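You operate a simulated robot arm through the tools that you are given. There is no shell and no other tool. Be economical: measure what you need, move in short steps, check, and stop when the job is done.

Carry out the task below with a simulated two-armed robot. There is one attempt and no reset: what you move stays moved.

TASK
Lift the pod out of the tub, wipe it dry, vent it and rack it.
Fine: dry it on the black mat with the cloth pad and put the pad back. Set down upright: pod.

The check looks at the end state, three seconds after you hand in, the way a careful person would. Anything else that was tipped, shoved, dropped, spilled or broken makes it a failure. Flat cloth is picked up by pressing the open fingertips on it (5 to 10 N) and closing them slowly along it; thin cloth reads only 2 to 8 mm in the jaws.

THE ROBOT
Two 6-joint arms with two-finger parallel grippers on one trunk that stands fixed in place. Base frame: the origin is at the foot of the trunk, x ahead of it, y to its left, z up; the work surface is at about z = 0.863. Readings come in m, degrees, newtons and seconds.
The left shoulder is at [0.28, 0.185, 1.155], the right one opposite. With the tool pointing down near the work surface each hand reaches from about 0.54 to 0.92 m from the base axis, measured 20 degrees to its own side. Payload 1.57 kg a hand.
The tool frame of a hand sits at the grasp point between the pads (the TCP): z along the fingers, y along the line on which they close. The tips reach 0.03 m beyond it. Largest opening 0.08 m; finger width 0.017, thickness 0.012; the body of the gripper, 0.04 by 0.082 m, starts 0.08 m behind the TCP.
Orientation is that of the tool frame in the base frame, as a unit quaternion [x, y, z, w]. With the fingers straight down and closing along the base's y, the tool's x points along the base's -x, its y along +y and its z along -z.

THE INTERFACE
- The arms move only by the tool arm_command. It takes "left_series", "right_series" or both (then of equal length, played together; a hand with none holds still); each is a list of rows, each an object of numbers (a shift or turn left out is 0, a gripper value left out holds the last): "dx", "dy", "dz": the shift along the tool's x, y, z in m; "ax", "ay", "az": the turn, a rotation vector about the tool's x, y, z in rad. In form: [{"dx": .., "dy": .., "dz": .., "ax": .., "ay": .., "az": ..}, ...]. A call has 1 to 8 rows; each row shifts and turns the commanded pose from where the row before left it, along the tool's axes as they then stand. "left_jaw" and "right_jaw" are, for a hand that has rows, the gripper command, from -1 (shut) to 1 (fully open), values between in proportion, set as the call begins (left out, the last holds). Each row takes 0.2 s and may step no farther than 0.05 m and 8.6 degrees from the row before; otherwise, or with a gripper value out of range, the whole call is refused. Where a pose cannot be reached the arm comes as near as it can. A force on the tool above 40 N (or 10 N above the force at the start of the call, whichever is more), or a blocked arm, ends the call early, and 0.2 s more pass. Each finger travels about 0.153 m/s and halts on what it meets, pressing with about 37 N; the grip force reading is that of the motor and also rises with nothing between the fingers. The clock runs only during rows and for 0.2 s after the last one: add rows that do not move to give the fingers time. It gives the time, the measured TCP pose, the force on the tool (base axes), the opening and the grip force at its end, in the units of the frame above (readings bear some noise), with the torque about the TCP (base axes, N m) and any sound that the robot's microphone picked up, and new pictures: "views" is both (left out), scene, wrist or none (wrist: the cameras of the hands that moved).
- Cameras (640 x 400 px; columns grow to the right, rows downward): "scene" is now at [0.2253, -0.0511, 1.6001]; the picture's right is [-0.62, -0.79, 0.00], its down [-0.55, 0.43, -0.71] and it looks along [0.56, -0.44, -0.70] (base axes); focal length 320 px, centre (320, 200). "left" rides on the left gripper at [0.072, 0.007, -0.122] in its tool frame; the picture's right is [-0.09, 1.00, 0.00], its down [-0.84, -0.08, -0.54] and it looks along [-0.54, -0.05, 0.84] (tool axes); focal length 238 px, centre (320, 200). "right" rides on the right gripper at [0.072, -0.007, -0.122] in its tool frame; the picture's right is [0.09, 1.00, 0.00], its down [-0.84, 0.08, -0.54] and it looks along [-0.54, 0.05, 0.84] (tool axes); focal length 238 px, centre (320, 200). There is no depth. A picture from a camera that has moved, and an enlarged one, comes with that camera's place and axes in the base frame and with its lens.
- lift_body(by): slides the trunk up (or, below 0, down) by that many m; the arms and the scene camera ride with it, the base frame stays. It gives what a move gives, with no picture.
- turn_head(pan, tilt): turns the head with the scene camera to pan (to the left, within 86 degrees either way) and tilt (down, from -29 to 69), counted from straight ahead of the robot. It gives what a move gives, and a new picture of the scene camera.
- inspect(camera, box): a new picture of the part [left, top, right, bottom] of that camera's present view, enlarged. It takes no simulated time.
- close_job(): hands the job in; it is judged then, once.

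Go step by step. Nothing tells you positions but the pictures and the camera data: compare them with the known pose of the tool, close in by small moves and look again before you grip or let go. The budget is 120 turns and 200 pictures, counting those below and the enlarged ones. Unless the task says otherwise, let go and move clear before handing in, and close with one line.

The tools are called after ">>>" as a command line: name --argument value ..., lists and objects as JSON in quotes. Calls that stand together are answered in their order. arm_command: Moves the arms, as the interface text tells. Its arguments: {"type":"object","properties":{"left_series":{"type":"array"},"left_jaw":{"type":"number"},"right_series":{"type":"array"},"right_jaw":{"type":"number"},"views":{"type":"string","enum":["both","scene","wrist","none"]}},"required":[]} The other tools are called the same way: lift_body (by) slides the trunk up or down; turn_head (pan, tilt) turns the head that bears the scene camera; inspect (camera, box) takes an enlarged picture of a part of a camera's view; close_job () hands the job in.

At the start:

```text
time_s: 0.0
left_tool_pos: [0.5988, -0.1116, 1.2647]
left_orientation: [0.0, 1.0, 0.001, 0.0]
left_ft_force: [0.3, 0.3, 0.5]
left_torque: [0.01, -0.02, 0.02]
left_finger_gap: 0.0801
left_gripper_force: 0.0
right_tool_pos: [0.3967, -0.4617, 1.2645]
right_orientation: [0.0, 1.0, 0.0, 0.0]
right_ft_force: [-0.5, 0.2, 0.1]
right_torque: [-0.04, 0.0, -0.01]
right_finger_gap: 0.0799
right_gripper_force: 0.0
trunk travel left (down, up): [-0.85, 0.14]
head pan, tilt: [-38.3, 44.4]
```

scene: 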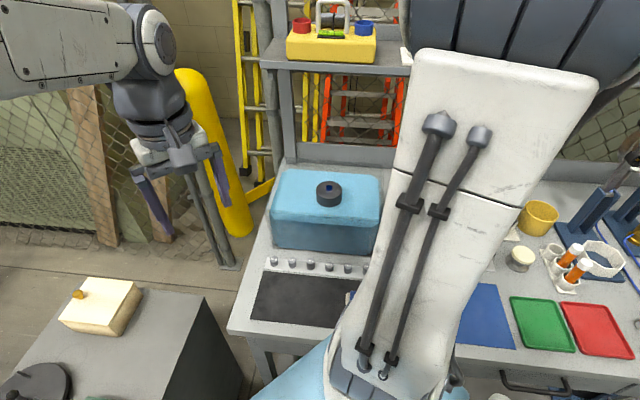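
right: 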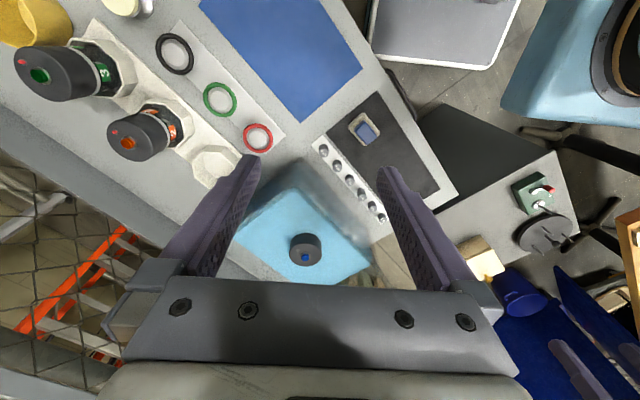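
left: 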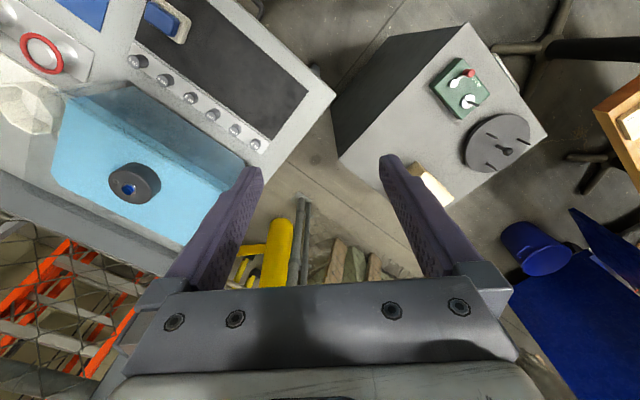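

The pod seems to stand in the light-blue tub, with the black mat, the rack and a venting device elsewhere. I'll enlarge several areas before moving.

>>> inspect --camera "right" --box '[0, 0, 320, 200]'

>>> inspect --camera "right" --box '[220, 80, 480, 290]'

>>> inspect --camera "scene" --box '[440, 150, 640, 380]'

>>> inspect --camera "left" --box '[380, 20, 560, 210]'

```text
2.00 times, centred on (160, 100) of right
camera zoom: at [0.3246, -0.4676, 1.3858], right [-0.09, 1.0, 0.0], down [0.84, 0.08, 0.54], along [0.54, 0.05, -0.84], focal length 477 px, centre (640, 400)
```

zoom: 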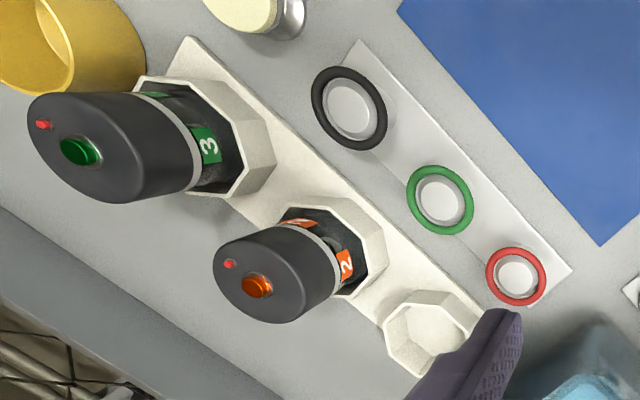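

```text
1.90 times, centred on (350, 185) of right
camera zoom: at [0.3246, -0.4676, 1.3858], right [-0.09, 1.0, 0.0], down [0.84, 0.08, 0.54], along [0.54, 0.05, -0.84], focal length 454 px, centre (263, 229)
```

zoom: 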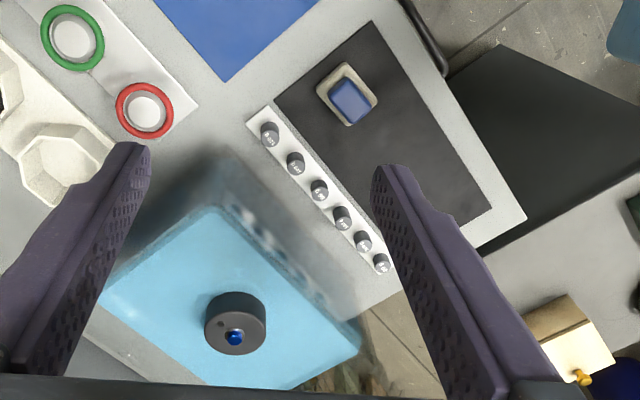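

```text
1.74 times, centred on (540, 265) of scene
camera zoom: at [0.2253, -0.0511, 1.6001], right [-0.62, -0.79, 0.0], down [-0.55, 0.43, -0.71], along [0.56, -0.44, -0.7], focal length 556 px, centre (-63, 87)
```

zoom: 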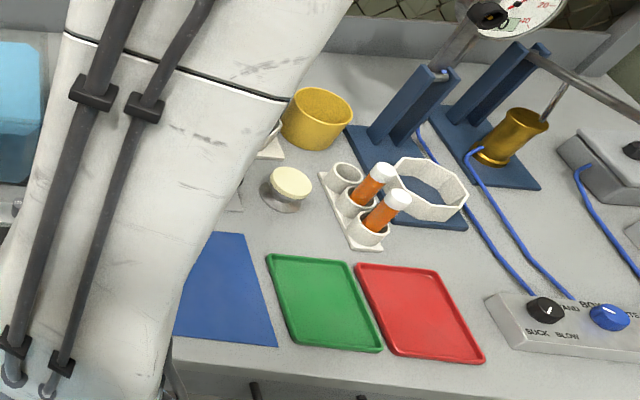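

```text
2.11 times, centred on (470, 115) of left
camera zoom: at [0.528, -0.1059, 1.3872], right [0.09, 1.0, 0.0], down [0.84, -0.08, 0.54], along [0.54, -0.05, -0.84], focal length 502 px, centre (4, 379)
```

zoom: 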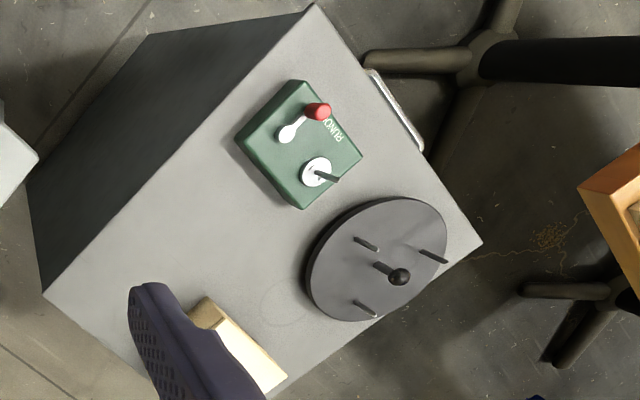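

The pod's lid triangulates to about (0.707, -0.466, 1.00). The cloth pad lies on the black mat near (0.47, -0.36), and the empty nest is near (0.57, -0.69). I'll clear the left arm and shift the right hand to get a better look.

>>> arm_command --left_series '[{"dy": 0.05}, {"dy": 0.05}, {"dy": 0.05}, {"dy": 0.05}, {"dy": 0.05}, {"dy": 0.05}]' --right_series '[{"dy": -0.04, "dx": -0.03}, {"dy": -0.04, "dx": -0.03}, {"dy": -0.04, "dx": 0.0}, {"dy": -0.04}, {"dy": 0}, {"dy": 0}]' --views "both"

```text
time_s: 1.4
left_tool_pos: [0.5994, 0.1884, 1.2676]
left_orientation: [0.0, 1.0, 0.0, 0.001]
left_ft_force: [0.6, -0.6, 0.6]
left_torque: [0.01, 0.02, 0.02]
left_finger_gap: 0.0798
left_gripper_force: 0.1
right_tool_pos: [0.4583, -0.6205, 1.2641]
right_orientation: [0.0, 1.0, -0.001, 0.0]
right_ft_force: [0.7, -0.2, 0.2]
right_torque: [0.02, -0.02, -0.04]
right_finger_gap: 0.0801
right_gripper_force: 0.2
trunk travel left (down, up): [-0.85, 0.14]
head pan, tilt: [-38.3, 44.4]
camera scene: at [0.2253, -0.051, 1.6001], right [-0.62, -0.78, 0.0], down [-0.55, 0.43, -0.71], along [0.56, -0.44, -0.7], focal length 320 px, centre (320, 200)
camera right: at [0.3852, -0.6269, 1.3859], right [-0.09, 1.0, 0.0], down [0.84, 0.08, 0.54], along [0.54, 0.05, -0.84], focal length 238 px, centre (320, 200)
camera left: at [0.5286, 0.1944, 1.3891], right [0.09, 1.0, 0.0], down [0.84, -0.08, 0.54], along [0.54, -0.05, -0.84], focal length 238 px, centre (320, 200)
```

scene: 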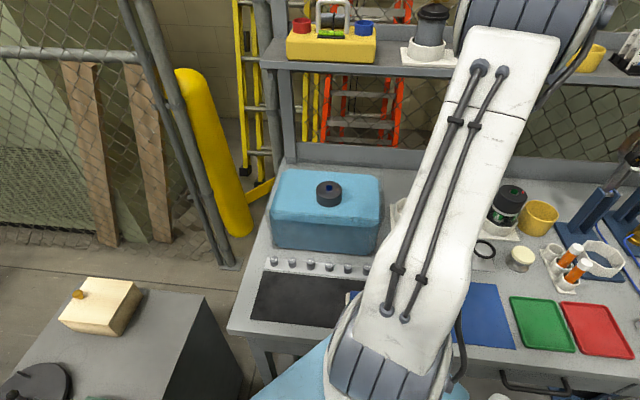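
right: 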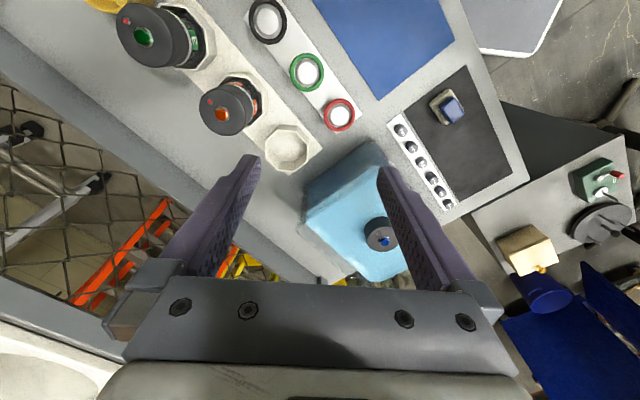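
left: 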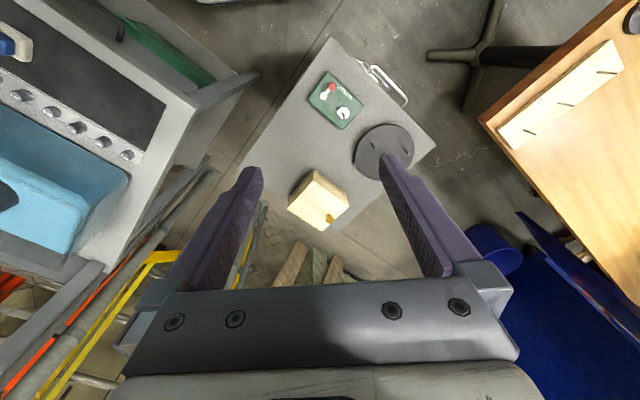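

I'll zoom in on the rack, the tub and the pad from this position.

>>> inspect --camera "right" --box '[100, 0, 340, 180]'

>>> inspect --camera "right" --box '[300, 80, 500, 280]'

>>> inspect --camera "scene" --box '[230, 150, 430, 330]'

>>> inspect --camera "scene" --box '[260, 0, 480, 80]'

```text
2.22 times, centred on (220, 90) of right
camera zoom: at [0.3852, -0.6269, 1.3859], right [-0.09, 1.0, 0.0], down [0.84, 0.08, 0.54], along [0.54, 0.05, -0.84], focal length 530 px, centre (542, 444)
```

zoom: 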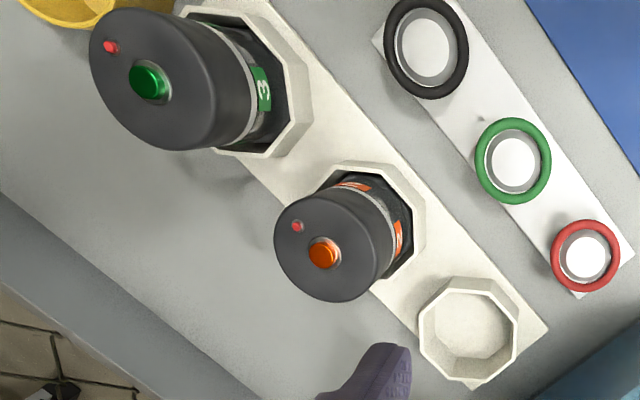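

```text
2.00 times, centred on (400, 180) of right
camera zoom: at [0.3852, -0.6269, 1.3859], right [-0.09, 1.0, 0.0], down [0.84, 0.08, 0.54], along [0.54, 0.05, -0.84], focal length 477 px, centre (160, 240)
```

zoom: 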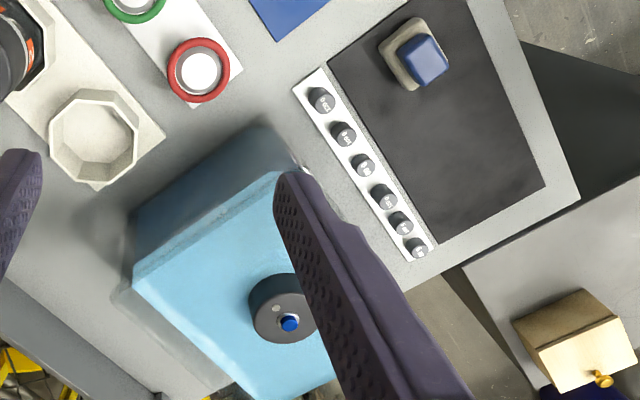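

```text
2.22 times, centred on (330, 240) of scene
camera zoom: at [0.2253, -0.051, 1.6001], right [-0.62, -0.78, 0.0], down [-0.55, 0.43, -0.71], along [0.56, -0.44, -0.7], focal length 711 px, centre (298, 111)
```

zoom: 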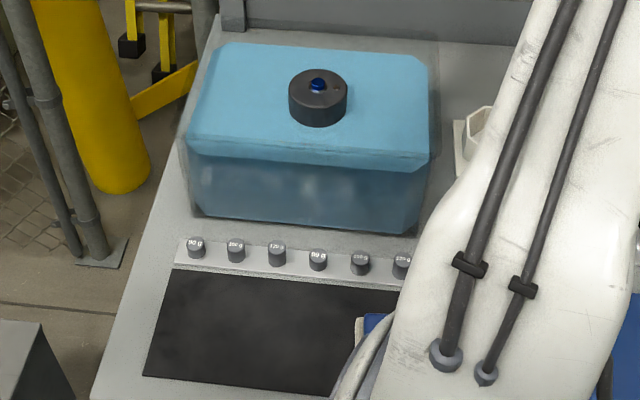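

```text
2.91 times, centred on (370, 40) of scene
camera zoom: at [0.2253, -0.051, 1.6001], right [-0.62, -0.78, 0.0], down [-0.55, 0.43, -0.71], along [0.56, -0.44, -0.7], focal length 931 px, centre (174, 666)
```

zoom: 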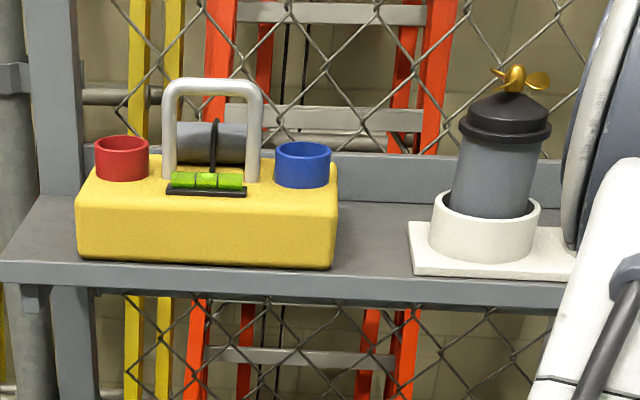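

The pod floats or stands in the tub with its lid above the water. I'll move the right hand above it for a close view.

>>> arm_command --right_series '[{"dx": -0.04, "dy": 0.03}, {"dx": -0.04, "dy": 0.03}, {"dx": -0.04, "dy": 0.03}, {"dx": -0.04, "dy": 0.03}, {"dx": -0.04, "dy": 0.034, "dz": 0.02}, {"dz": 0.03}, {"dz": 0.0}]'

```text
refused: row 5 steps farther than a row can; nothing moved
```

>>> arm_command --right_series '[{"dx": -0.038, "dy": 0.03}, {"dx": -0.038, "dy": 0.03}, {"dx": -0.038, "dy": 0.03}, {"dx": -0.038, "dy": 0.03}, {"dx": -0.038, "dy": 0.03}, {"dz": 0.04, "dx": -0.01}, {"dz": 0.02}, {"dz": 0.0}]'

```text
time_s: 3.2
left_tool_pos: [0.5988, 0.1877, 1.2666]
left_orientation: [0.0, 1.0, 0.0, 0.001]
left_ft_force: [0.2, 0.9, 0.1]
left_torque: [0.03, 0.0, -0.04]
left_finger_gap: 0.08
left_gripper_force: 0.1
right_tool_pos: [0.6578, -0.4715, 1.2077]
right_orientation: [0.0, 1.0, 0.0, 0.0]
right_ft_force: [0.3, 0.1, -0.1]
right_torque: [0.01, 0.0, -0.01]
right_finger_gap: 0.0801
right_gripper_force: 0.1
trunk travel left (down, up): [-0.85, 0.14]
head pan, tilt: [-38.3, 44.4]
camera scene: at [0.2253, -0.0511, 1.6001], right [-0.62, -0.79, 0.0], down [-0.55, 0.43, -0.71], along [0.56, -0.44, -0.7], focal length 320 px, centre (320, 200)
camera right: at [0.5852, -0.4773, 1.3279], right [-0.09, 1.0, 0.0], down [0.84, 0.08, 0.54], along [0.54, 0.05, -0.84], focal length 238 px, centre (320, 200)
```

scene: 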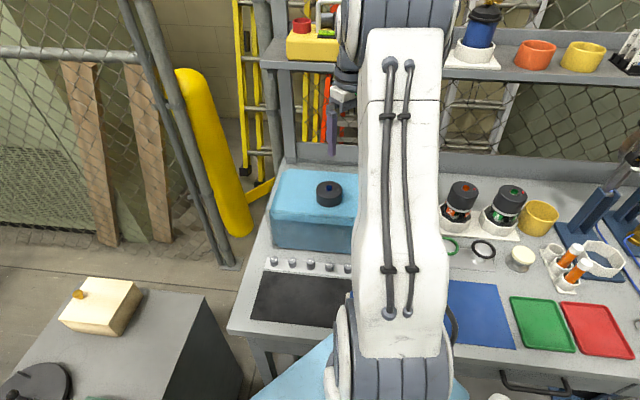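
right: 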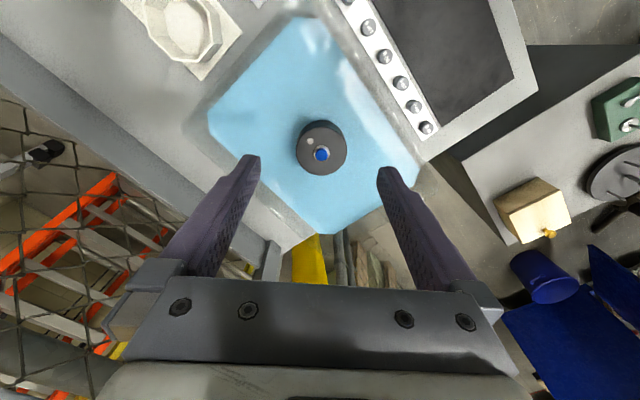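

>>> inspect --camera "right" --box '[260, 90, 380, 210]'

>>> inspect --camera "scene" --box '[420, 160, 560, 270]'

>>> inspect --camera "scene" --box '[260, 150, 360, 250]'

```text
3.33 times, centred on (320, 150) of right
camera zoom: at [0.5852, -0.4773, 1.3279], right [-0.09, 1.0, 0.0], down [0.84, 0.08, 0.54], along [0.54, 0.05, -0.84], focal length 794 px, centre (320, 367)
```

zoom: 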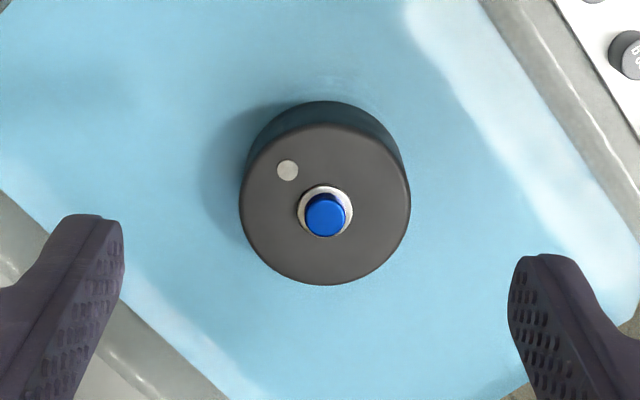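

```text
3.64 times, centred on (490, 215) of scene
camera zoom: at [0.2253, -0.0511, 1.6001], right [-0.62, -0.79, 0.0], down [-0.55, 0.43, -0.71], along [0.56, -0.44, -0.7], focal length 1164 px, centre (-298, 146)
```

zoom: 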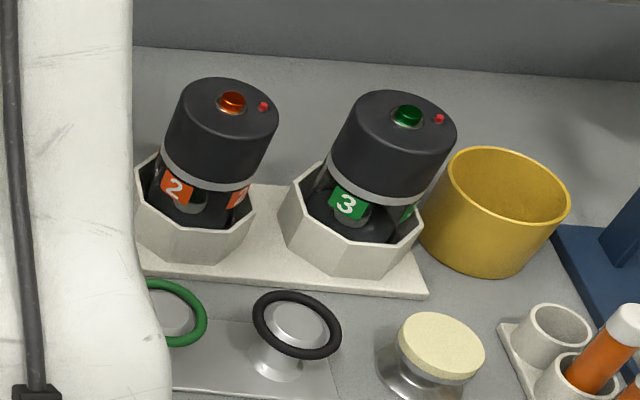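

```text
4.00 times, centred on (310, 200) of scene
camera zoom: at [0.2253, -0.0511, 1.6001], right [-0.62, -0.79, 0.0], down [-0.55, 0.43, -0.71], along [0.56, -0.44, -0.7], focal length 1280 px, centre (360, 200)
```

zoom: 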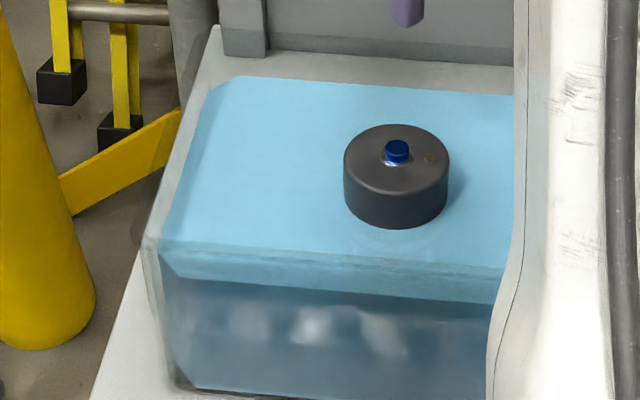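

The pod's cap is about 72 mm across, with its top centre near (0.711, -0.463, 1.006). I'll go straight above it and check the alignment.

>>> arm_command --right_series '[{"dx": -0.03, "dy": 0.0085}, {"dx": -0.023}, {"dz": 0.045}, {"dz": 0.045}, {"dz": 0.042}, {}]' --right_jaw 1

```text
time_s: 4.6
left_tool_pos: [0.5996, 0.1881, 1.2667]
left_orientation: [0.0, 1.0, 0.001, 0.0]
left_ft_force: [0.7, 0.6, -0.1]
left_torque: [0.06, 0.03, 0.01]
left_finger_gap: 0.0801
left_gripper_force: 0.0
right_tool_pos: [0.7096, -0.4638, 1.0699]
right_orientation: [0.0, 1.0, -0.001, 0.0]
right_ft_force: [-0.1, 0.3, -0.5]
right_torque: [-0.02, 0.0, 0.02]
right_finger_gap: 0.0798
right_gripper_force: 0.0
trunk travel left (down, up): [-0.85, 0.14]
head pan, tilt: [-38.3, 44.4]
camera scene: at [0.2255, -0.0512, 1.6001], right [-0.62, -0.79, 0.0], down [-0.55, 0.43, -0.71], along [0.56, -0.44, -0.7], focal length 320 px, centre (320, 200)
camera right: at [0.6372, -0.4685, 1.1926], right [-0.09, 1.0, 0.0], down [0.84, 0.08, 0.54], along [0.54, 0.05, -0.84], focal length 238 px, centre (320, 200)
```

scene: 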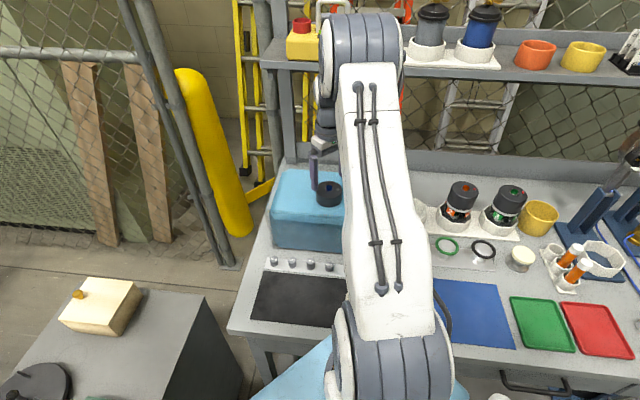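
right: 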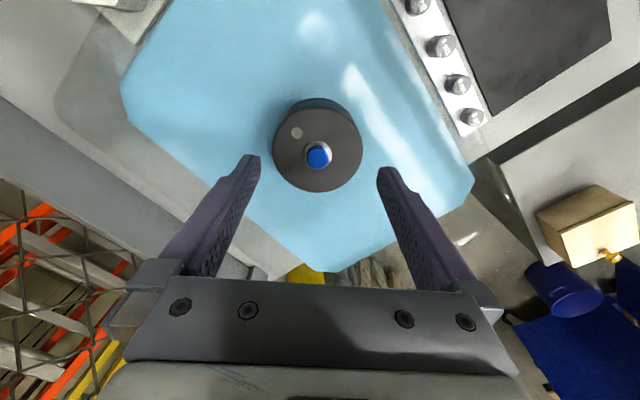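

>>> arm_command --right_series '[{"dx": 0.001, "dy": -0.001, "dz": 0.02}, {"dz": 0.005}, {}]' --views "wrist"

>>> inspect --camera "right" --box '[220, 70, 420, 220]'

```text
time_s: 5.4
left_tool_pos: [0.5987, 0.1883, 1.2673]
left_orientation: [0.0, 1.0, 0.0, 0.0]
left_ft_force: [0.3, 0.3, -0.5]
left_torque: [-0.02, 0.02, 0.02]
left_finger_gap: 0.08
left_gripper_force: 0.0
right_tool_pos: [0.709, -0.4618, 1.0467]
right_orientation: [0.0, 1.0, 0.0, -0.001]
right_ft_force: [0.2, 0.5, -0.8]
right_torque: [-0.04, 0.0, 0.02]
right_finger_gap: 0.08
right_gripper_force: 0.0
trunk travel left (down, up): [-0.85, 0.14]
head pan, tilt: [-38.3, 44.4]
camera right: at [0.6359, -0.4689, 1.1686], right [-0.09, 1.0, 0.0], down [0.84, 0.08, 0.54], along [0.54, 0.05, -0.84], focal length 238 px, centre (320, 200)
```

right: 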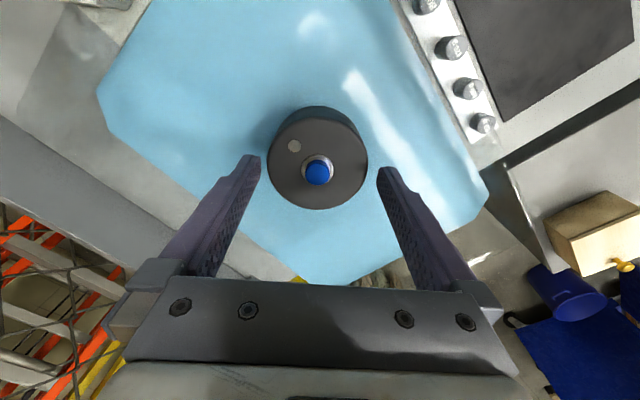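

```text
2.67 times, centred on (320, 145) of right
camera zoom: at [0.6359, -0.4689, 1.1686], right [-0.09, 1.0, 0.0], down [0.84, 0.08, 0.54], along [0.54, 0.05, -0.84], focal length 636 px, centre (320, 347)
```

zoom: 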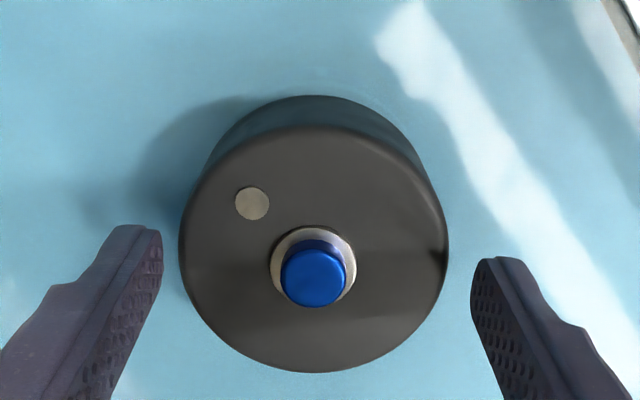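

Alignment is good, apart from about 1.5 mm in y. I'll descend around the cap.

>>> arm_command --right_series '[{"dy": -0.0015, "dz": 0.01}, {"dz": 0.012}, {"dz": 0.012}, {"dz": 0.012}, {}]' --views "wrist"

```text
time_s: 6.6
left_tool_pos: [0.5996, 0.1875, 1.2661]
left_orientation: [-0.001, 1.0, 0.0, 0.0]
left_ft_force: [-0.2, 0.5, 0.2]
left_torque: [-0.01, 0.0, -0.01]
left_finger_gap: 0.0802
left_gripper_force: 0.1
right_tool_pos: [0.7089, -0.4658, 1.001]
right_orientation: [0.0, 1.0, 0.001, 0.001]
right_ft_force: [-0.2, 0.6, -0.6]
right_torque: [0.01, 0.01, -0.03]
right_finger_gap: 0.0801
right_gripper_force: 0.1
trunk travel left (down, up): [-0.85, 0.14]
head pan, tilt: [-38.3, 44.4]
camera right: at [0.636, -0.4717, 1.1234], right [-0.09, 1.0, 0.0], down [0.84, 0.08, 0.54], along [0.54, 0.05, -0.84], focal length 238 px, centre (320, 200)
```

right: 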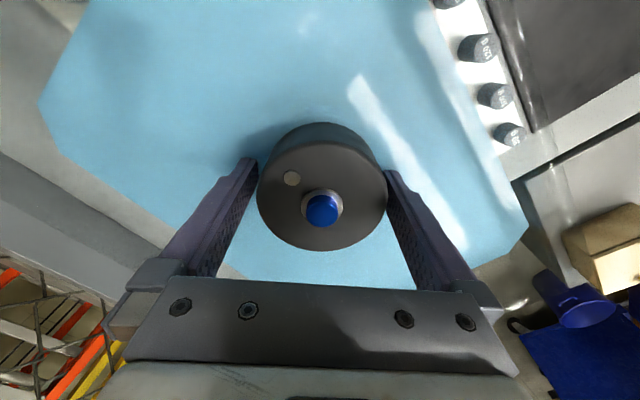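

>>> arm_command --right_series '[{"dz": 0.003}, {}, {}]' --right_jaw -1 --views "wrist"

```text
time_s: 7.4
left_tool_pos: [0.5987, 0.1879, 1.2674]
left_orientation: [0.0, 1.0, 0.0, 0.001]
left_ft_force: [0.3, 0.6, 0.0]
left_torque: [-0.01, 0.0, -0.04]
left_finger_gap: 0.0801
left_gripper_force: 0.1
right_tool_pos: [0.7079, -0.4645, 0.9987]
right_orientation: [0.001, 1.0, 0.0, 0.0]
right_ft_force: [-0.3, 0.9, -0.6]
right_torque: [0.04, -0.03, 0.02]
right_finger_gap: 0.0726
right_gripper_force: 37.5
trunk travel left (down, up): [-0.85, 0.14]
head pan, tilt: [-38.3, 44.4]
camera right: at [0.6358, -0.4714, 1.1199], right [-0.09, 1.0, 0.0], down [0.84, 0.08, 0.54], along [0.54, 0.05, -0.84], focal length 238 px, centre (320, 200)
```

right: 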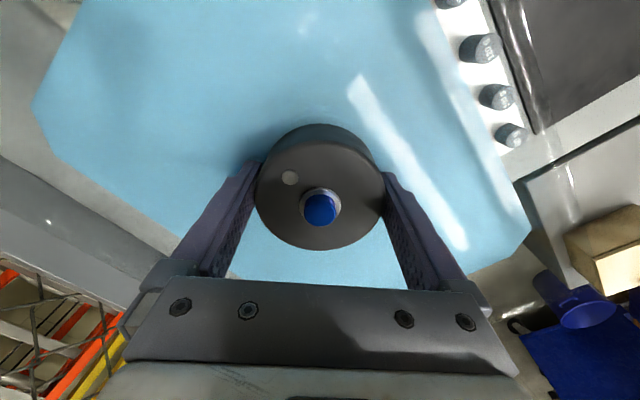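

The cap is gripped at 72.6 mm. I'll lift slowly.

>>> arm_command --right_series '[{"dz": -0.015}, {"dz": -0.02}, {"dz": -0.03}, {"dz": -0.03}, {"dz": -0.03}, {"dz": -0.03}, {"dz": -0.03}, {}]'

>>> inspect --camera "scene" --box '[230, 100, 430, 260]'

```text
time_s: 9.2
left_tool_pos: [0.5997, 0.1877, 1.2676]
left_orientation: [0.0, 1.0, 0.0, 0.0]
left_ft_force: [0.2, -0.7, 0.0]
left_torque: [-0.02, 0.0, -0.03]
left_finger_gap: 0.0798
left_gripper_force: 0.0
right_tool_pos: [0.7086, -0.4677, 1.1842]
right_orientation: [0.001, 1.0, -0.001, 0.001]
right_ft_force: [-0.1, 0.6, -3.9]
right_torque: [0.03, 0.0, 0.01]
right_finger_gap: 0.0726
right_gripper_force: 36.5
trunk travel left (down, up): [-0.85, 0.14]
head pan, tilt: [-38.3, 44.4]
camera scene: at [0.2254, -0.0512, 1.6001], right [-0.62, -0.79, 0.0], down [-0.55, 0.43, -0.71], along [0.56, -0.44, -0.7], focal length 320 px, centre (320, 200)
camera right: at [0.6369, -0.4733, 1.306], right [-0.09, 1.0, 0.0], down [0.84, 0.08, 0.54], along [0.54, 0.05, -0.84], focal length 238 px, centre (320, 200)
```

scene: 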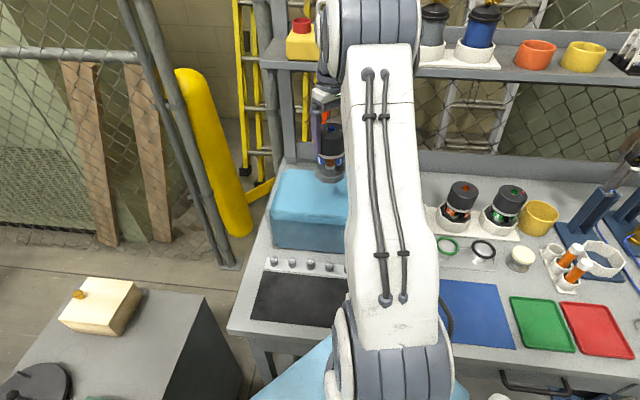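
right: 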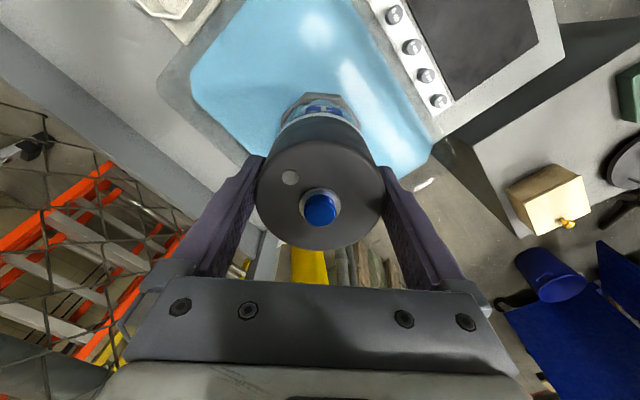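

```text
2.50 times, centred on (330, 180) of scene
camera zoom: at [0.2254, -0.0512, 1.6001], right [-0.62, -0.79, 0.0], down [-0.55, 0.43, -0.71], along [0.56, -0.44, -0.7], focal length 800 px, centre (295, 250)
```

zoom: 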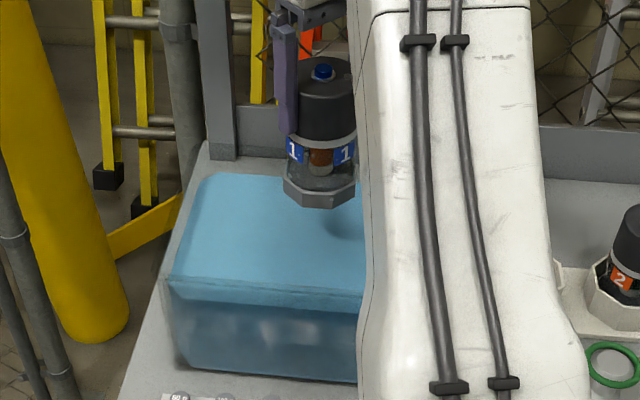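

It's Pod 1, with an octagonal foot about 0.13 m below the TCP. I'll let it drip for a moment, then carry it over the left part of the mat, away from the pad.

>>> arm_command --right_series '[{}, {}, {"dx": 0.0215, "dy": 0.0385}, {"dx": 0.0215, "dy": 0.0385}, {"dx": 0.0215, "dy": 0.0385}, {"dx": 0.0215, "dy": 0.0385}, {"dx": 0.0215, "dy": 0.0385}, {"dx": 0.0215, "dy": 0.0385}]'

>>> inspect --camera "scene" --box '[200, 180, 440, 350]'

```text
time_s: 11.0
left_tool_pos: [0.5988, 0.1885, 1.2684]
left_orientation: [0.0, 1.0, 0.0, 0.001]
left_ft_force: [0.6, -0.9, 0.3]
left_torque: [-0.02, 0.0, -0.01]
left_finger_gap: 0.0801
left_gripper_force: 0.1
right_tool_pos: [0.5791, -0.235, 1.183]
right_orientation: [0.0, 1.0, 0.001, 0.0]
right_ft_force: [-0.7, -0.9, -4.0]
right_torque: [0.0, -0.02, 0.03]
right_finger_gap: 0.0725
right_gripper_force: 37.3
trunk travel left (down, up): [-0.85, 0.14]
head pan, tilt: [-38.3, 44.4]
camera scene: at [0.2256, -0.0512, 1.6001], right [-0.62, -0.79, 0.0], down [-0.55, 0.43, -0.71], along [0.56, -0.44, -0.7], focal length 320 px, centre (320, 200)
camera right: at [0.5072, -0.2413, 1.3047], right [-0.09, 1.0, 0.0], down [0.84, 0.08, 0.54], along [0.54, 0.05, -0.84], focal length 238 px, centre (320, 200)
```

scene: 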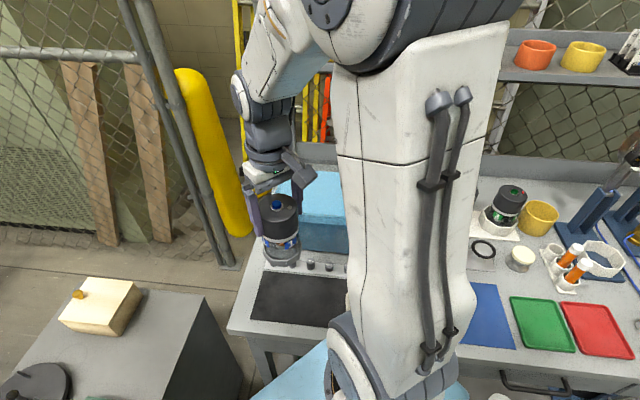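
right: 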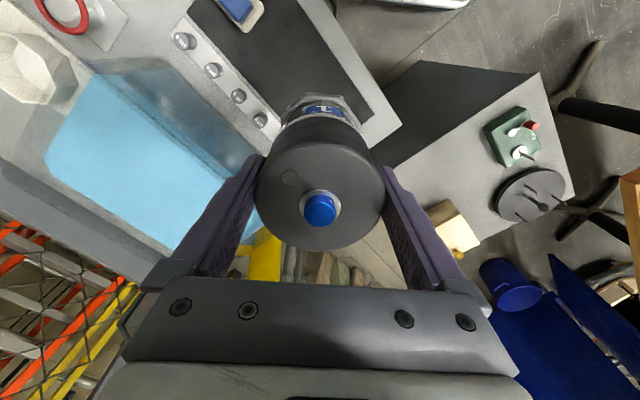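

```text
2.35 times, centred on (320, 265) of scene
camera zoom: at [0.2256, -0.0512, 1.6001], right [-0.62, -0.79, 0.0], down [-0.55, 0.43, -0.71], along [0.56, -0.44, -0.7], focal length 753 px, centre (320, 47)
```

zoom: 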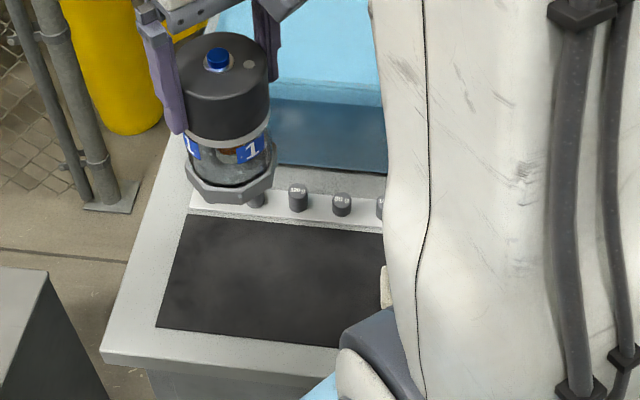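

The pod hangs over the left third of the mat, so I'll lower it.

>>> arm_command --right_series '[{"dz": 0.04}, {"dz": 0.04}, {"dz": 0.04}, {"dz": 0.03}, {"dz": 0.012}, {}, {}]'

>>> inspect --camera "scene" --box '[220, 190, 360, 340]'

```text
time_s: 12.6
left_tool_pos: [0.5994, 0.189, 1.2677]
left_orientation: [0.0, 1.0, 0.0, 0.0]
left_ft_force: [-0.6, -0.5, 0.2]
left_torque: [0.0, 0.0, 0.03]
left_finger_gap: 0.08
left_gripper_force: 0.0
right_tool_pos: [0.5795, -0.2361, 1.0213]
right_orientation: [0.0, 1.0, 0.0, 0.0]
right_ft_force: [0.0, 0.6, -4.2]
right_torque: [-0.03, 0.01, -0.03]
right_finger_gap: 0.0728
right_gripper_force: 37.3
trunk travel left (down, up): [-0.85, 0.14]
head pan, tilt: [-38.3, 44.4]
camera scene: at [0.2255, -0.0511, 1.6001], right [-0.62, -0.79, 0.0], down [-0.55, 0.43, -0.71], along [0.56, -0.44, -0.7], focal length 320 px, centre (320, 200)
camera right: at [0.5073, -0.2419, 1.143], right [-0.09, 1.0, 0.0], down [0.84, 0.08, 0.54], along [0.54, 0.05, -0.84], focal length 238 px, centre (320, 200)
```

scene: 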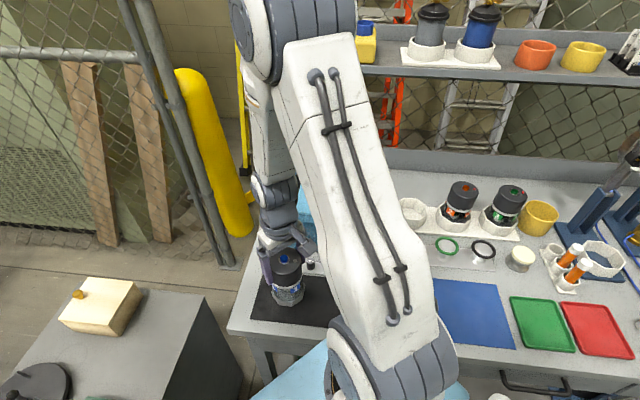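
right: 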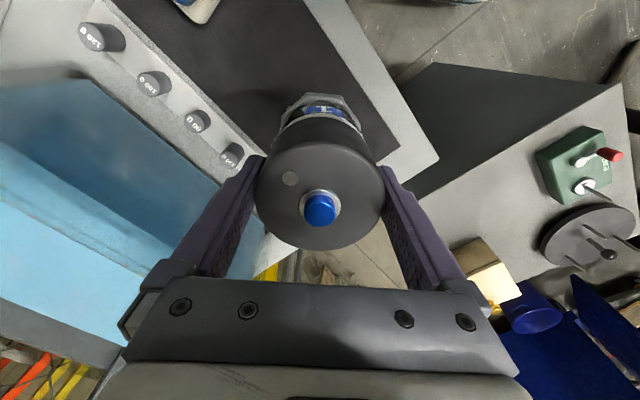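

```text
2.67 times, centred on (290, 265) of scene
camera zoom: at [0.2255, -0.0511, 1.6001], right [-0.62, -0.79, 0.0], down [-0.55, 0.43, -0.71], along [0.56, -0.44, -0.7], focal length 853 px, centre (400, 27)
```

zoom: 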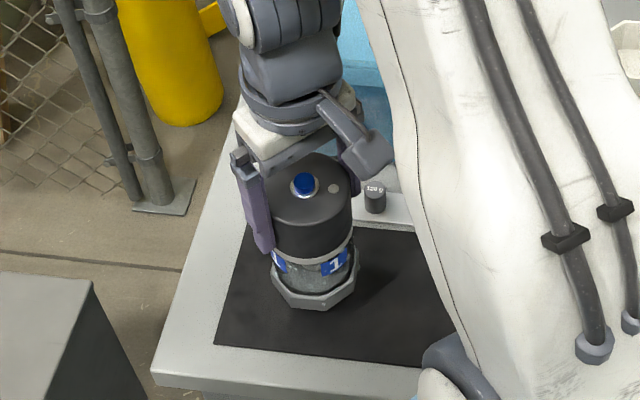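

>>> arm_command --right_series '[{"dz": 0.008}, {"dz": 0.006}, {"dz": 0.004}, {"dz": 0.003}, {"dz": 0.002}, {}]' --views "none"

```text
time_s: 14.0
left_tool_pos: [0.5997, 0.1882, 1.2667]
left_orientation: [0.0, 1.0, -0.001, 0.0]
left_ft_force: [0.1, 0.0, -0.1]
left_torque: [0.02, 0.0, 0.03]
left_finger_gap: 0.0801
left_gripper_force: 0.0
right_tool_pos: [0.5799, -0.2347, 0.9988]
right_orientation: [0.0, 1.0, 0.0, 0.0]
right_ft_force: [-0.4, 0.5, -3.4]
right_torque: [-0.01, -0.02, 0.0]
right_finger_gap: 0.0724
right_gripper_force: 37.2
trunk travel left (down, up): [-0.85, 0.14]
head pan, tilt: [-38.3, 44.4]
```

>>> arm_command --right_series '[{"dz": 0.002}, {"dz": 0.0015}, {}, {}]' --views "none"

```text
time_s: 15.0
left_tool_pos: [0.5996, 0.1886, 1.2673]
left_orientation: [0.0, 1.0, 0.0, 0.0]
left_ft_force: [-0.6, -0.1, -0.6]
left_torque: [0.0, 0.01, -0.04]
left_finger_gap: 0.08
left_gripper_force: 0.1
right_tool_pos: [0.5804, -0.2335, 0.9936]
right_orientation: [0.0, 1.0, 0.0, 0.0]
right_ft_force: [-0.8, 0.5, -3.6]
right_torque: [-0.02, -0.02, 0.01]
right_finger_gap: 0.0724
right_gripper_force: 36.6
trunk travel left (down, up): [-0.85, 0.14]
head pan, tilt: [-38.3, 44.4]
```

>>> arm_command --right_series '[{"dz": 0.002}, {"dz": 0.001}, {"dz": 0.001}, {}]' --views "none"

>>> inspect --camera "scene" --box '[250, 230, 330, 310]'

```text
time_s: 16.0
left_tool_pos: [0.6009, 0.1871, 1.2664]
left_orientation: [0.0, 1.0, 0.001, 0.0]
left_ft_force: [0.4, -0.2, -0.6]
left_torque: [0.0, 0.01, -0.03]
left_finger_gap: 0.0801
left_gripper_force: 0.0
right_tool_pos: [0.5809, -0.2355, 0.9904]
right_orientation: [0.0, 1.0, 0.0, 0.0]
right_ft_force: [0.3, 0.4, -3.5]
right_torque: [0.0, 0.01, 0.02]
right_finger_gap: 0.0721
right_gripper_force: 37.0
trunk travel left (down, up): [-0.85, 0.14]
head pan, tilt: [-38.3, 44.4]
```

```text
5.00 times, centred on (290, 270) of scene
camera zoom: at [0.2255, -0.0511, 1.6001], right [-0.62, -0.79, 0.0], down [-0.55, 0.43, -0.71], along [0.56, -0.44, -0.7], focal length 1600 px, centre (470, -150)
```

zoom: 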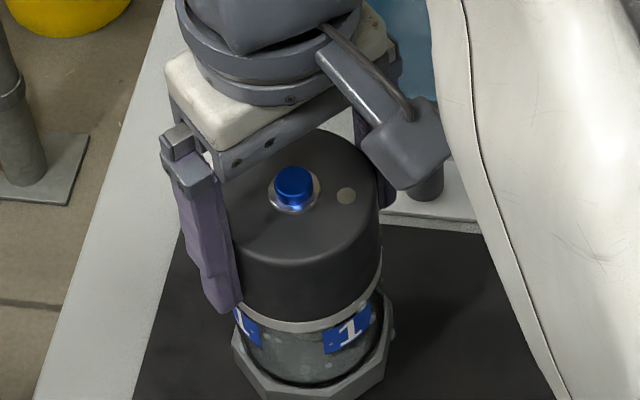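

>>> arm_command --right_series '[{"dz": 0.0015}, {"dz": 0.0015}, {"dz": 0.0015}, {"dz": 0.0015}, {}]' --views "none"

```text
time_s: 17.2
left_tool_pos: [0.6002, 0.1866, 1.267]
left_orientation: [-0.001, 1.0, -0.001, 0.0]
left_ft_force: [-0.2, 0.1, 0.0]
left_torque: [0.04, -0.01, -0.03]
left_finger_gap: 0.0798
left_gripper_force: 0.1
right_tool_pos: [0.5805, -0.2349, 0.9828]
right_orientation: [0.0, 1.0, 0.0, 0.0]
right_ft_force: [0.0, 0.6, -4.8]
right_torque: [0.02, 0.04, 0.0]
right_finger_gap: 0.0724
right_gripper_force: 36.9
trunk travel left (down, up): [-0.85, 0.14]
head pan, tilt: [-38.3, 44.4]
```

>>> arm_command --right_series '[{"dz": 0.0015}, {"dz": 0.0015}, {"dz": 0.0015}, {"dz": 0.0015}, {}]' --views "none"

>>> inspect --camera "scene" --box '[240, 230, 360, 340]'

```text
time_s: 18.4
left_tool_pos: [0.5983, 0.1889, 1.2669]
left_orientation: [0.0, 1.0, -0.001, 0.001]
left_ft_force: [0.9, 0.0, 0.0]
left_torque: [-0.03, 0.0, 0.0]
left_finger_gap: 0.0801
left_gripper_force: 0.0
right_tool_pos: [0.5817, -0.2344, 0.9797]
right_orientation: [-0.002, 1.0, 0.001, 0.002]
right_ft_force: [-3.5, -5.4, 30.5]
right_torque: [-0.45, 0.31, 0.29]
right_finger_gap: 0.0725
right_gripper_force: 37.7
trunk travel left (down, up): [-0.85, 0.14]
head pan, tilt: [-38.3, 44.4]
```

```text
3.64 times, centred on (300, 285) of scene
camera zoom: at [0.224, -0.0506, 1.6008], right [-0.62, -0.79, 0.0], down [-0.55, 0.43, -0.72], along [0.56, -0.44, -0.7], focal length 1164 px, centre (393, -109)
```

zoom: 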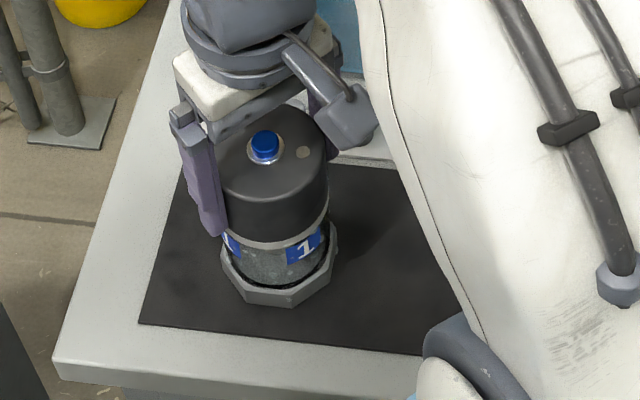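

The pod is on the mat with about 30 N of press, so I'll relieve that before releasing.

>>> arm_command --right_series '[{"dz": -0.001}, {"dz": -0.001}, {}]' --views "none"

```text
time_s: 19.2
left_tool_pos: [0.5989, 0.1887, 1.2666]
left_orientation: [0.0, 1.0, 0.0, 0.0]
left_ft_force: [-0.4, -0.3, 0.0]
left_torque: [-0.01, 0.0, -0.01]
left_finger_gap: 0.0798
left_gripper_force: 0.0
right_tool_pos: [0.5808, -0.234, 0.9797]
right_orientation: [0.0, 1.0, 0.0, -0.001]
right_ft_force: [2.3, -0.2, 7.2]
right_torque: [0.06, -0.59, 0.04]
right_finger_gap: 0.0726
right_gripper_force: 37.1
trunk travel left (down, up): [-0.85, 0.14]
head pan, tilt: [-38.3, 44.4]
```

>>> arm_command --right_series '[{"dz": -0.0005}, {}, {}]' --right_jaw 1 --views "none"

>>> inspect --camera "scene" --box '[240, 230, 360, 340]'

```text
time_s: 20.0
left_tool_pos: [0.5997, 0.188, 1.267]
left_orientation: [0.0, 1.0, 0.0, 0.0]
left_ft_force: [0.9, 1.1, -0.1]
left_torque: [0.02, 0.01, -0.03]
left_finger_gap: 0.0801
left_gripper_force: 0.1
right_tool_pos: [0.5799, -0.2348, 0.9816]
right_orientation: [0.0, 1.0, 0.0, 0.0]
right_ft_force: [-0.3, 0.2, 0.6]
right_torque: [0.0, 0.02, -0.04]
right_finger_gap: 0.08
right_gripper_force: 0.1
trunk travel left (down, up): [-0.85, 0.14]
head pan, tilt: [-38.3, 44.4]
```

```text
3.64 times, centred on (300, 285) of scene
camera zoom: at [0.2253, -0.0511, 1.6001], right [-0.62, -0.79, 0.0], down [-0.55, 0.43, -0.71], along [0.56, -0.44, -0.7], focal length 1164 px, centre (393, -109)
```

zoom: 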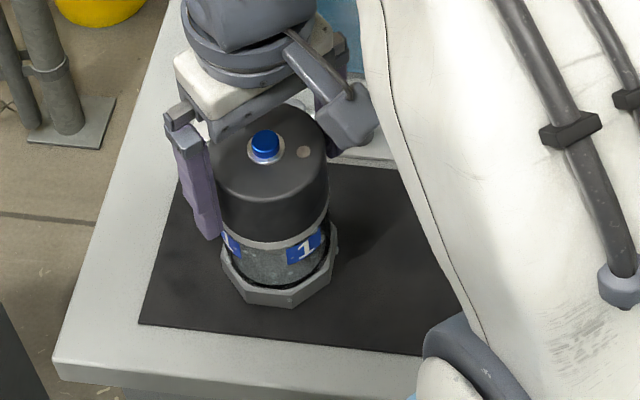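

>>> arm_command --right_series '[{"dz": -0.04}, {"dz": -0.04}, {"dz": -0.04}, {"dx": 0.033, "dy": -0.032}, {"dx": 0.033, "dy": -0.032}, {"dx": 0.033, "dy": -0.032}, {"dx": 0.033, "dy": -0.032}, {}]'

>>> inspect --camera "scene" --box '[240, 230, 360, 340]'

```text
time_s: 21.8
left_tool_pos: [0.5988, 0.1885, 1.266]
left_orientation: [0.0, 1.0, 0.001, 0.0]
left_ft_force: [-0.8, -0.1, 0.4]
left_torque: [0.03, -0.04, 0.04]
left_finger_gap: 0.0799
left_gripper_force: 0.0
right_tool_pos: [0.448, -0.3629, 1.104]
right_orientation: [0.0, 1.0, 0.0, 0.0]
right_ft_force: [-0.3, 0.2, -0.1]
right_torque: [0.0, 0.02, -0.01]
right_finger_gap: 0.0799
right_gripper_force: 0.1
trunk travel left (down, up): [-0.85, 0.14]
head pan, tilt: [-38.3, 44.4]
camera scene: at [0.2251, -0.0513, 1.6001], right [-0.62, -0.79, 0.0], down [-0.55, 0.43, -0.71], along [0.56, -0.44, -0.7], focal length 320 px, centre (320, 200)
camera right: at [0.3753, -0.3684, 1.2254], right [-0.09, 1.0, 0.0], down [0.84, 0.08, 0.54], along [0.54, 0.05, -0.84], focal length 238 px, centre (320, 200)
```

scene: 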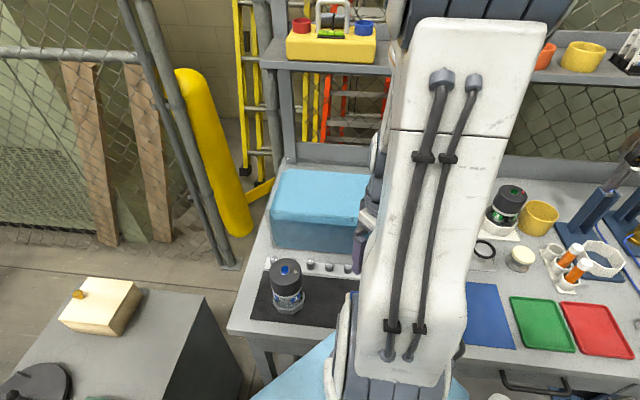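
right: 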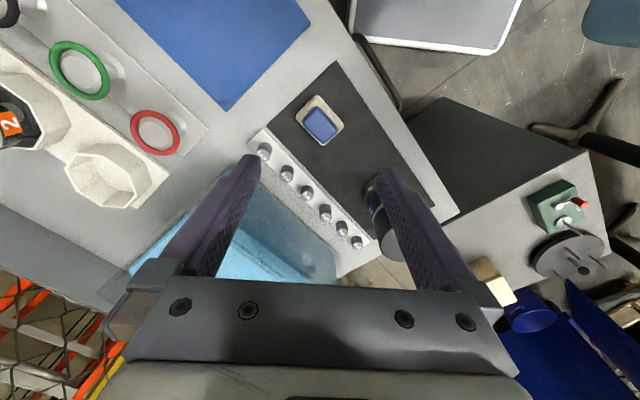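

```text
3.64 times, centred on (300, 285) of scene
camera zoom: at [0.2251, -0.0513, 1.6001], right [-0.62, -0.79, 0.0], down [-0.55, 0.43, -0.71], along [0.56, -0.44, -0.7], focal length 1164 px, centre (393, -109)
```

zoom: 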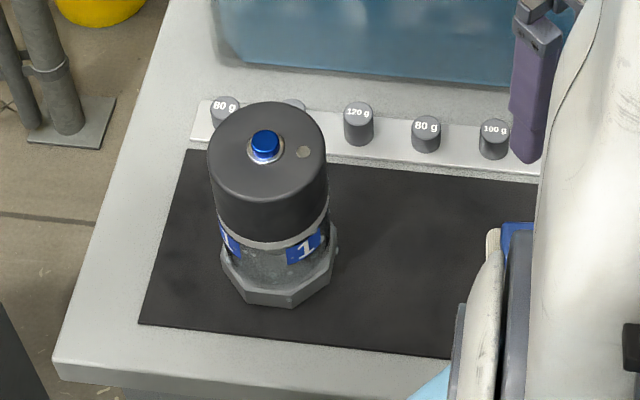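

>>> inspect --camera "right" --box '[270, 70, 370, 170]'

```text
4.00 times, centred on (320, 120) of right
camera zoom: at [0.3753, -0.3684, 1.2254], right [-0.09, 1.0, 0.0], down [0.84, 0.08, 0.54], along [0.54, 0.05, -0.84], focal length 953 px, centre (320, 520)
```

zoom: 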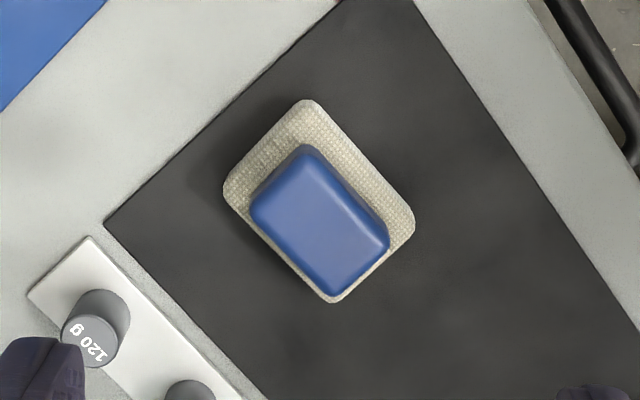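

>>> inspect --camera "scene" --box '[265, 250, 315, 320]'

>>> inspect --camera "right" --box '[350, 160, 440, 270]'

```text
5.71 times, centred on (290, 285) of scene
camera zoom: at [0.2251, -0.0513, 1.6001], right [-0.62, -0.79, 0.0], down [-0.55, 0.43, -0.71], along [0.56, -0.44, -0.7], focal length 1828 px, centre (491, -286)
```

zoom: 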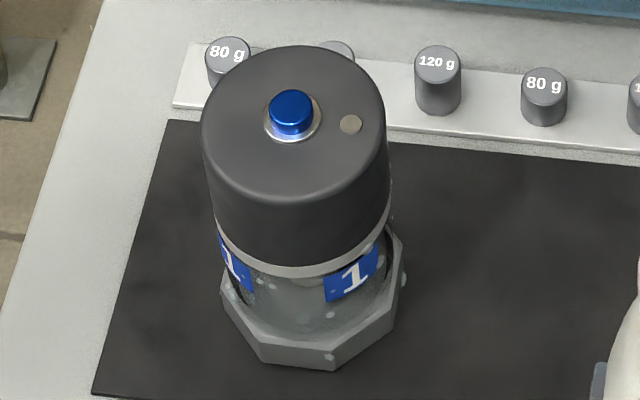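

```text
3.64 times, centred on (395, 215) of right
camera zoom: at [0.3753, -0.3684, 1.2254], right [-0.09, 1.0, 0.0], down [0.84, 0.08, 0.54], along [0.54, 0.05, -0.84], focal length 867 px, centre (47, 146)
```

zoom: 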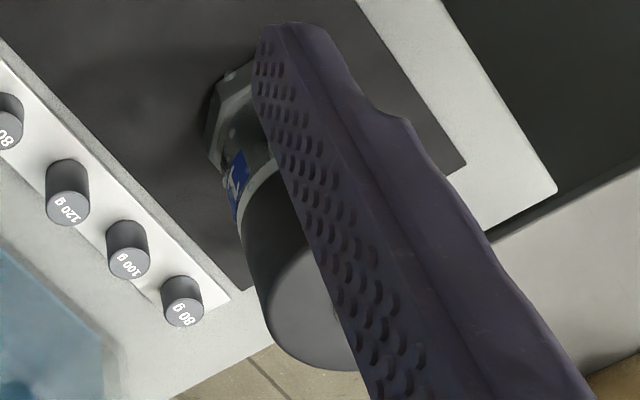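

The droplets sit on the glass and foot sides, so the sides need wiping. I'll turn the right hand 51° so it closes across the pad handle's short side, centred at (0.467, -0.360).

>>> arm_command --right_series '[{"dx": -0.019, "dy": 0.003, "az": -0.148}, {"az": -0.148, "dz": 0.025}, {"az": -0.148, "dz": 0.025}, {"az": -0.148, "dz": 0.025}, {"az": -0.148, "dz": 0.025}, {"az": -0.148, "dz": 0.02}, {}]' --right_jaw 1 --views "wrist"

```text
time_s: 23.4
left_tool_pos: [0.5997, 0.1878, 1.267]
left_orientation: [0.0, 1.0, 0.001, 0.0]
left_ft_force: [1.1, -0.7, 0.4]
left_torque: [0.01, -0.05, -0.01]
left_finger_gap: 0.0801
left_gripper_force: 0.0
right_tool_pos: [0.4673, -0.3587, 0.9814]
right_orientation: [-0.431, 0.902, 0.0, 0.0]
right_ft_force: [0.9, -0.2, 0.7]
right_torque: [0.03, 0.02, -0.02]
right_finger_gap: 0.0799
right_gripper_force: 0.0
trunk travel left (down, up): [-0.85, 0.14]
head pan, tilt: [-38.3, 44.4]
camera right: at [0.4257, -0.4178, 1.103], right [-0.83, 0.55, 0.0], down [0.47, 0.7, 0.54], along [0.3, 0.45, -0.84], focal length 238 px, centre (320, 200)
```

right: 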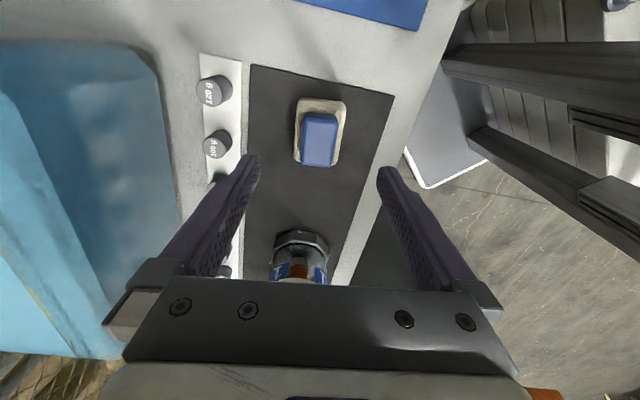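

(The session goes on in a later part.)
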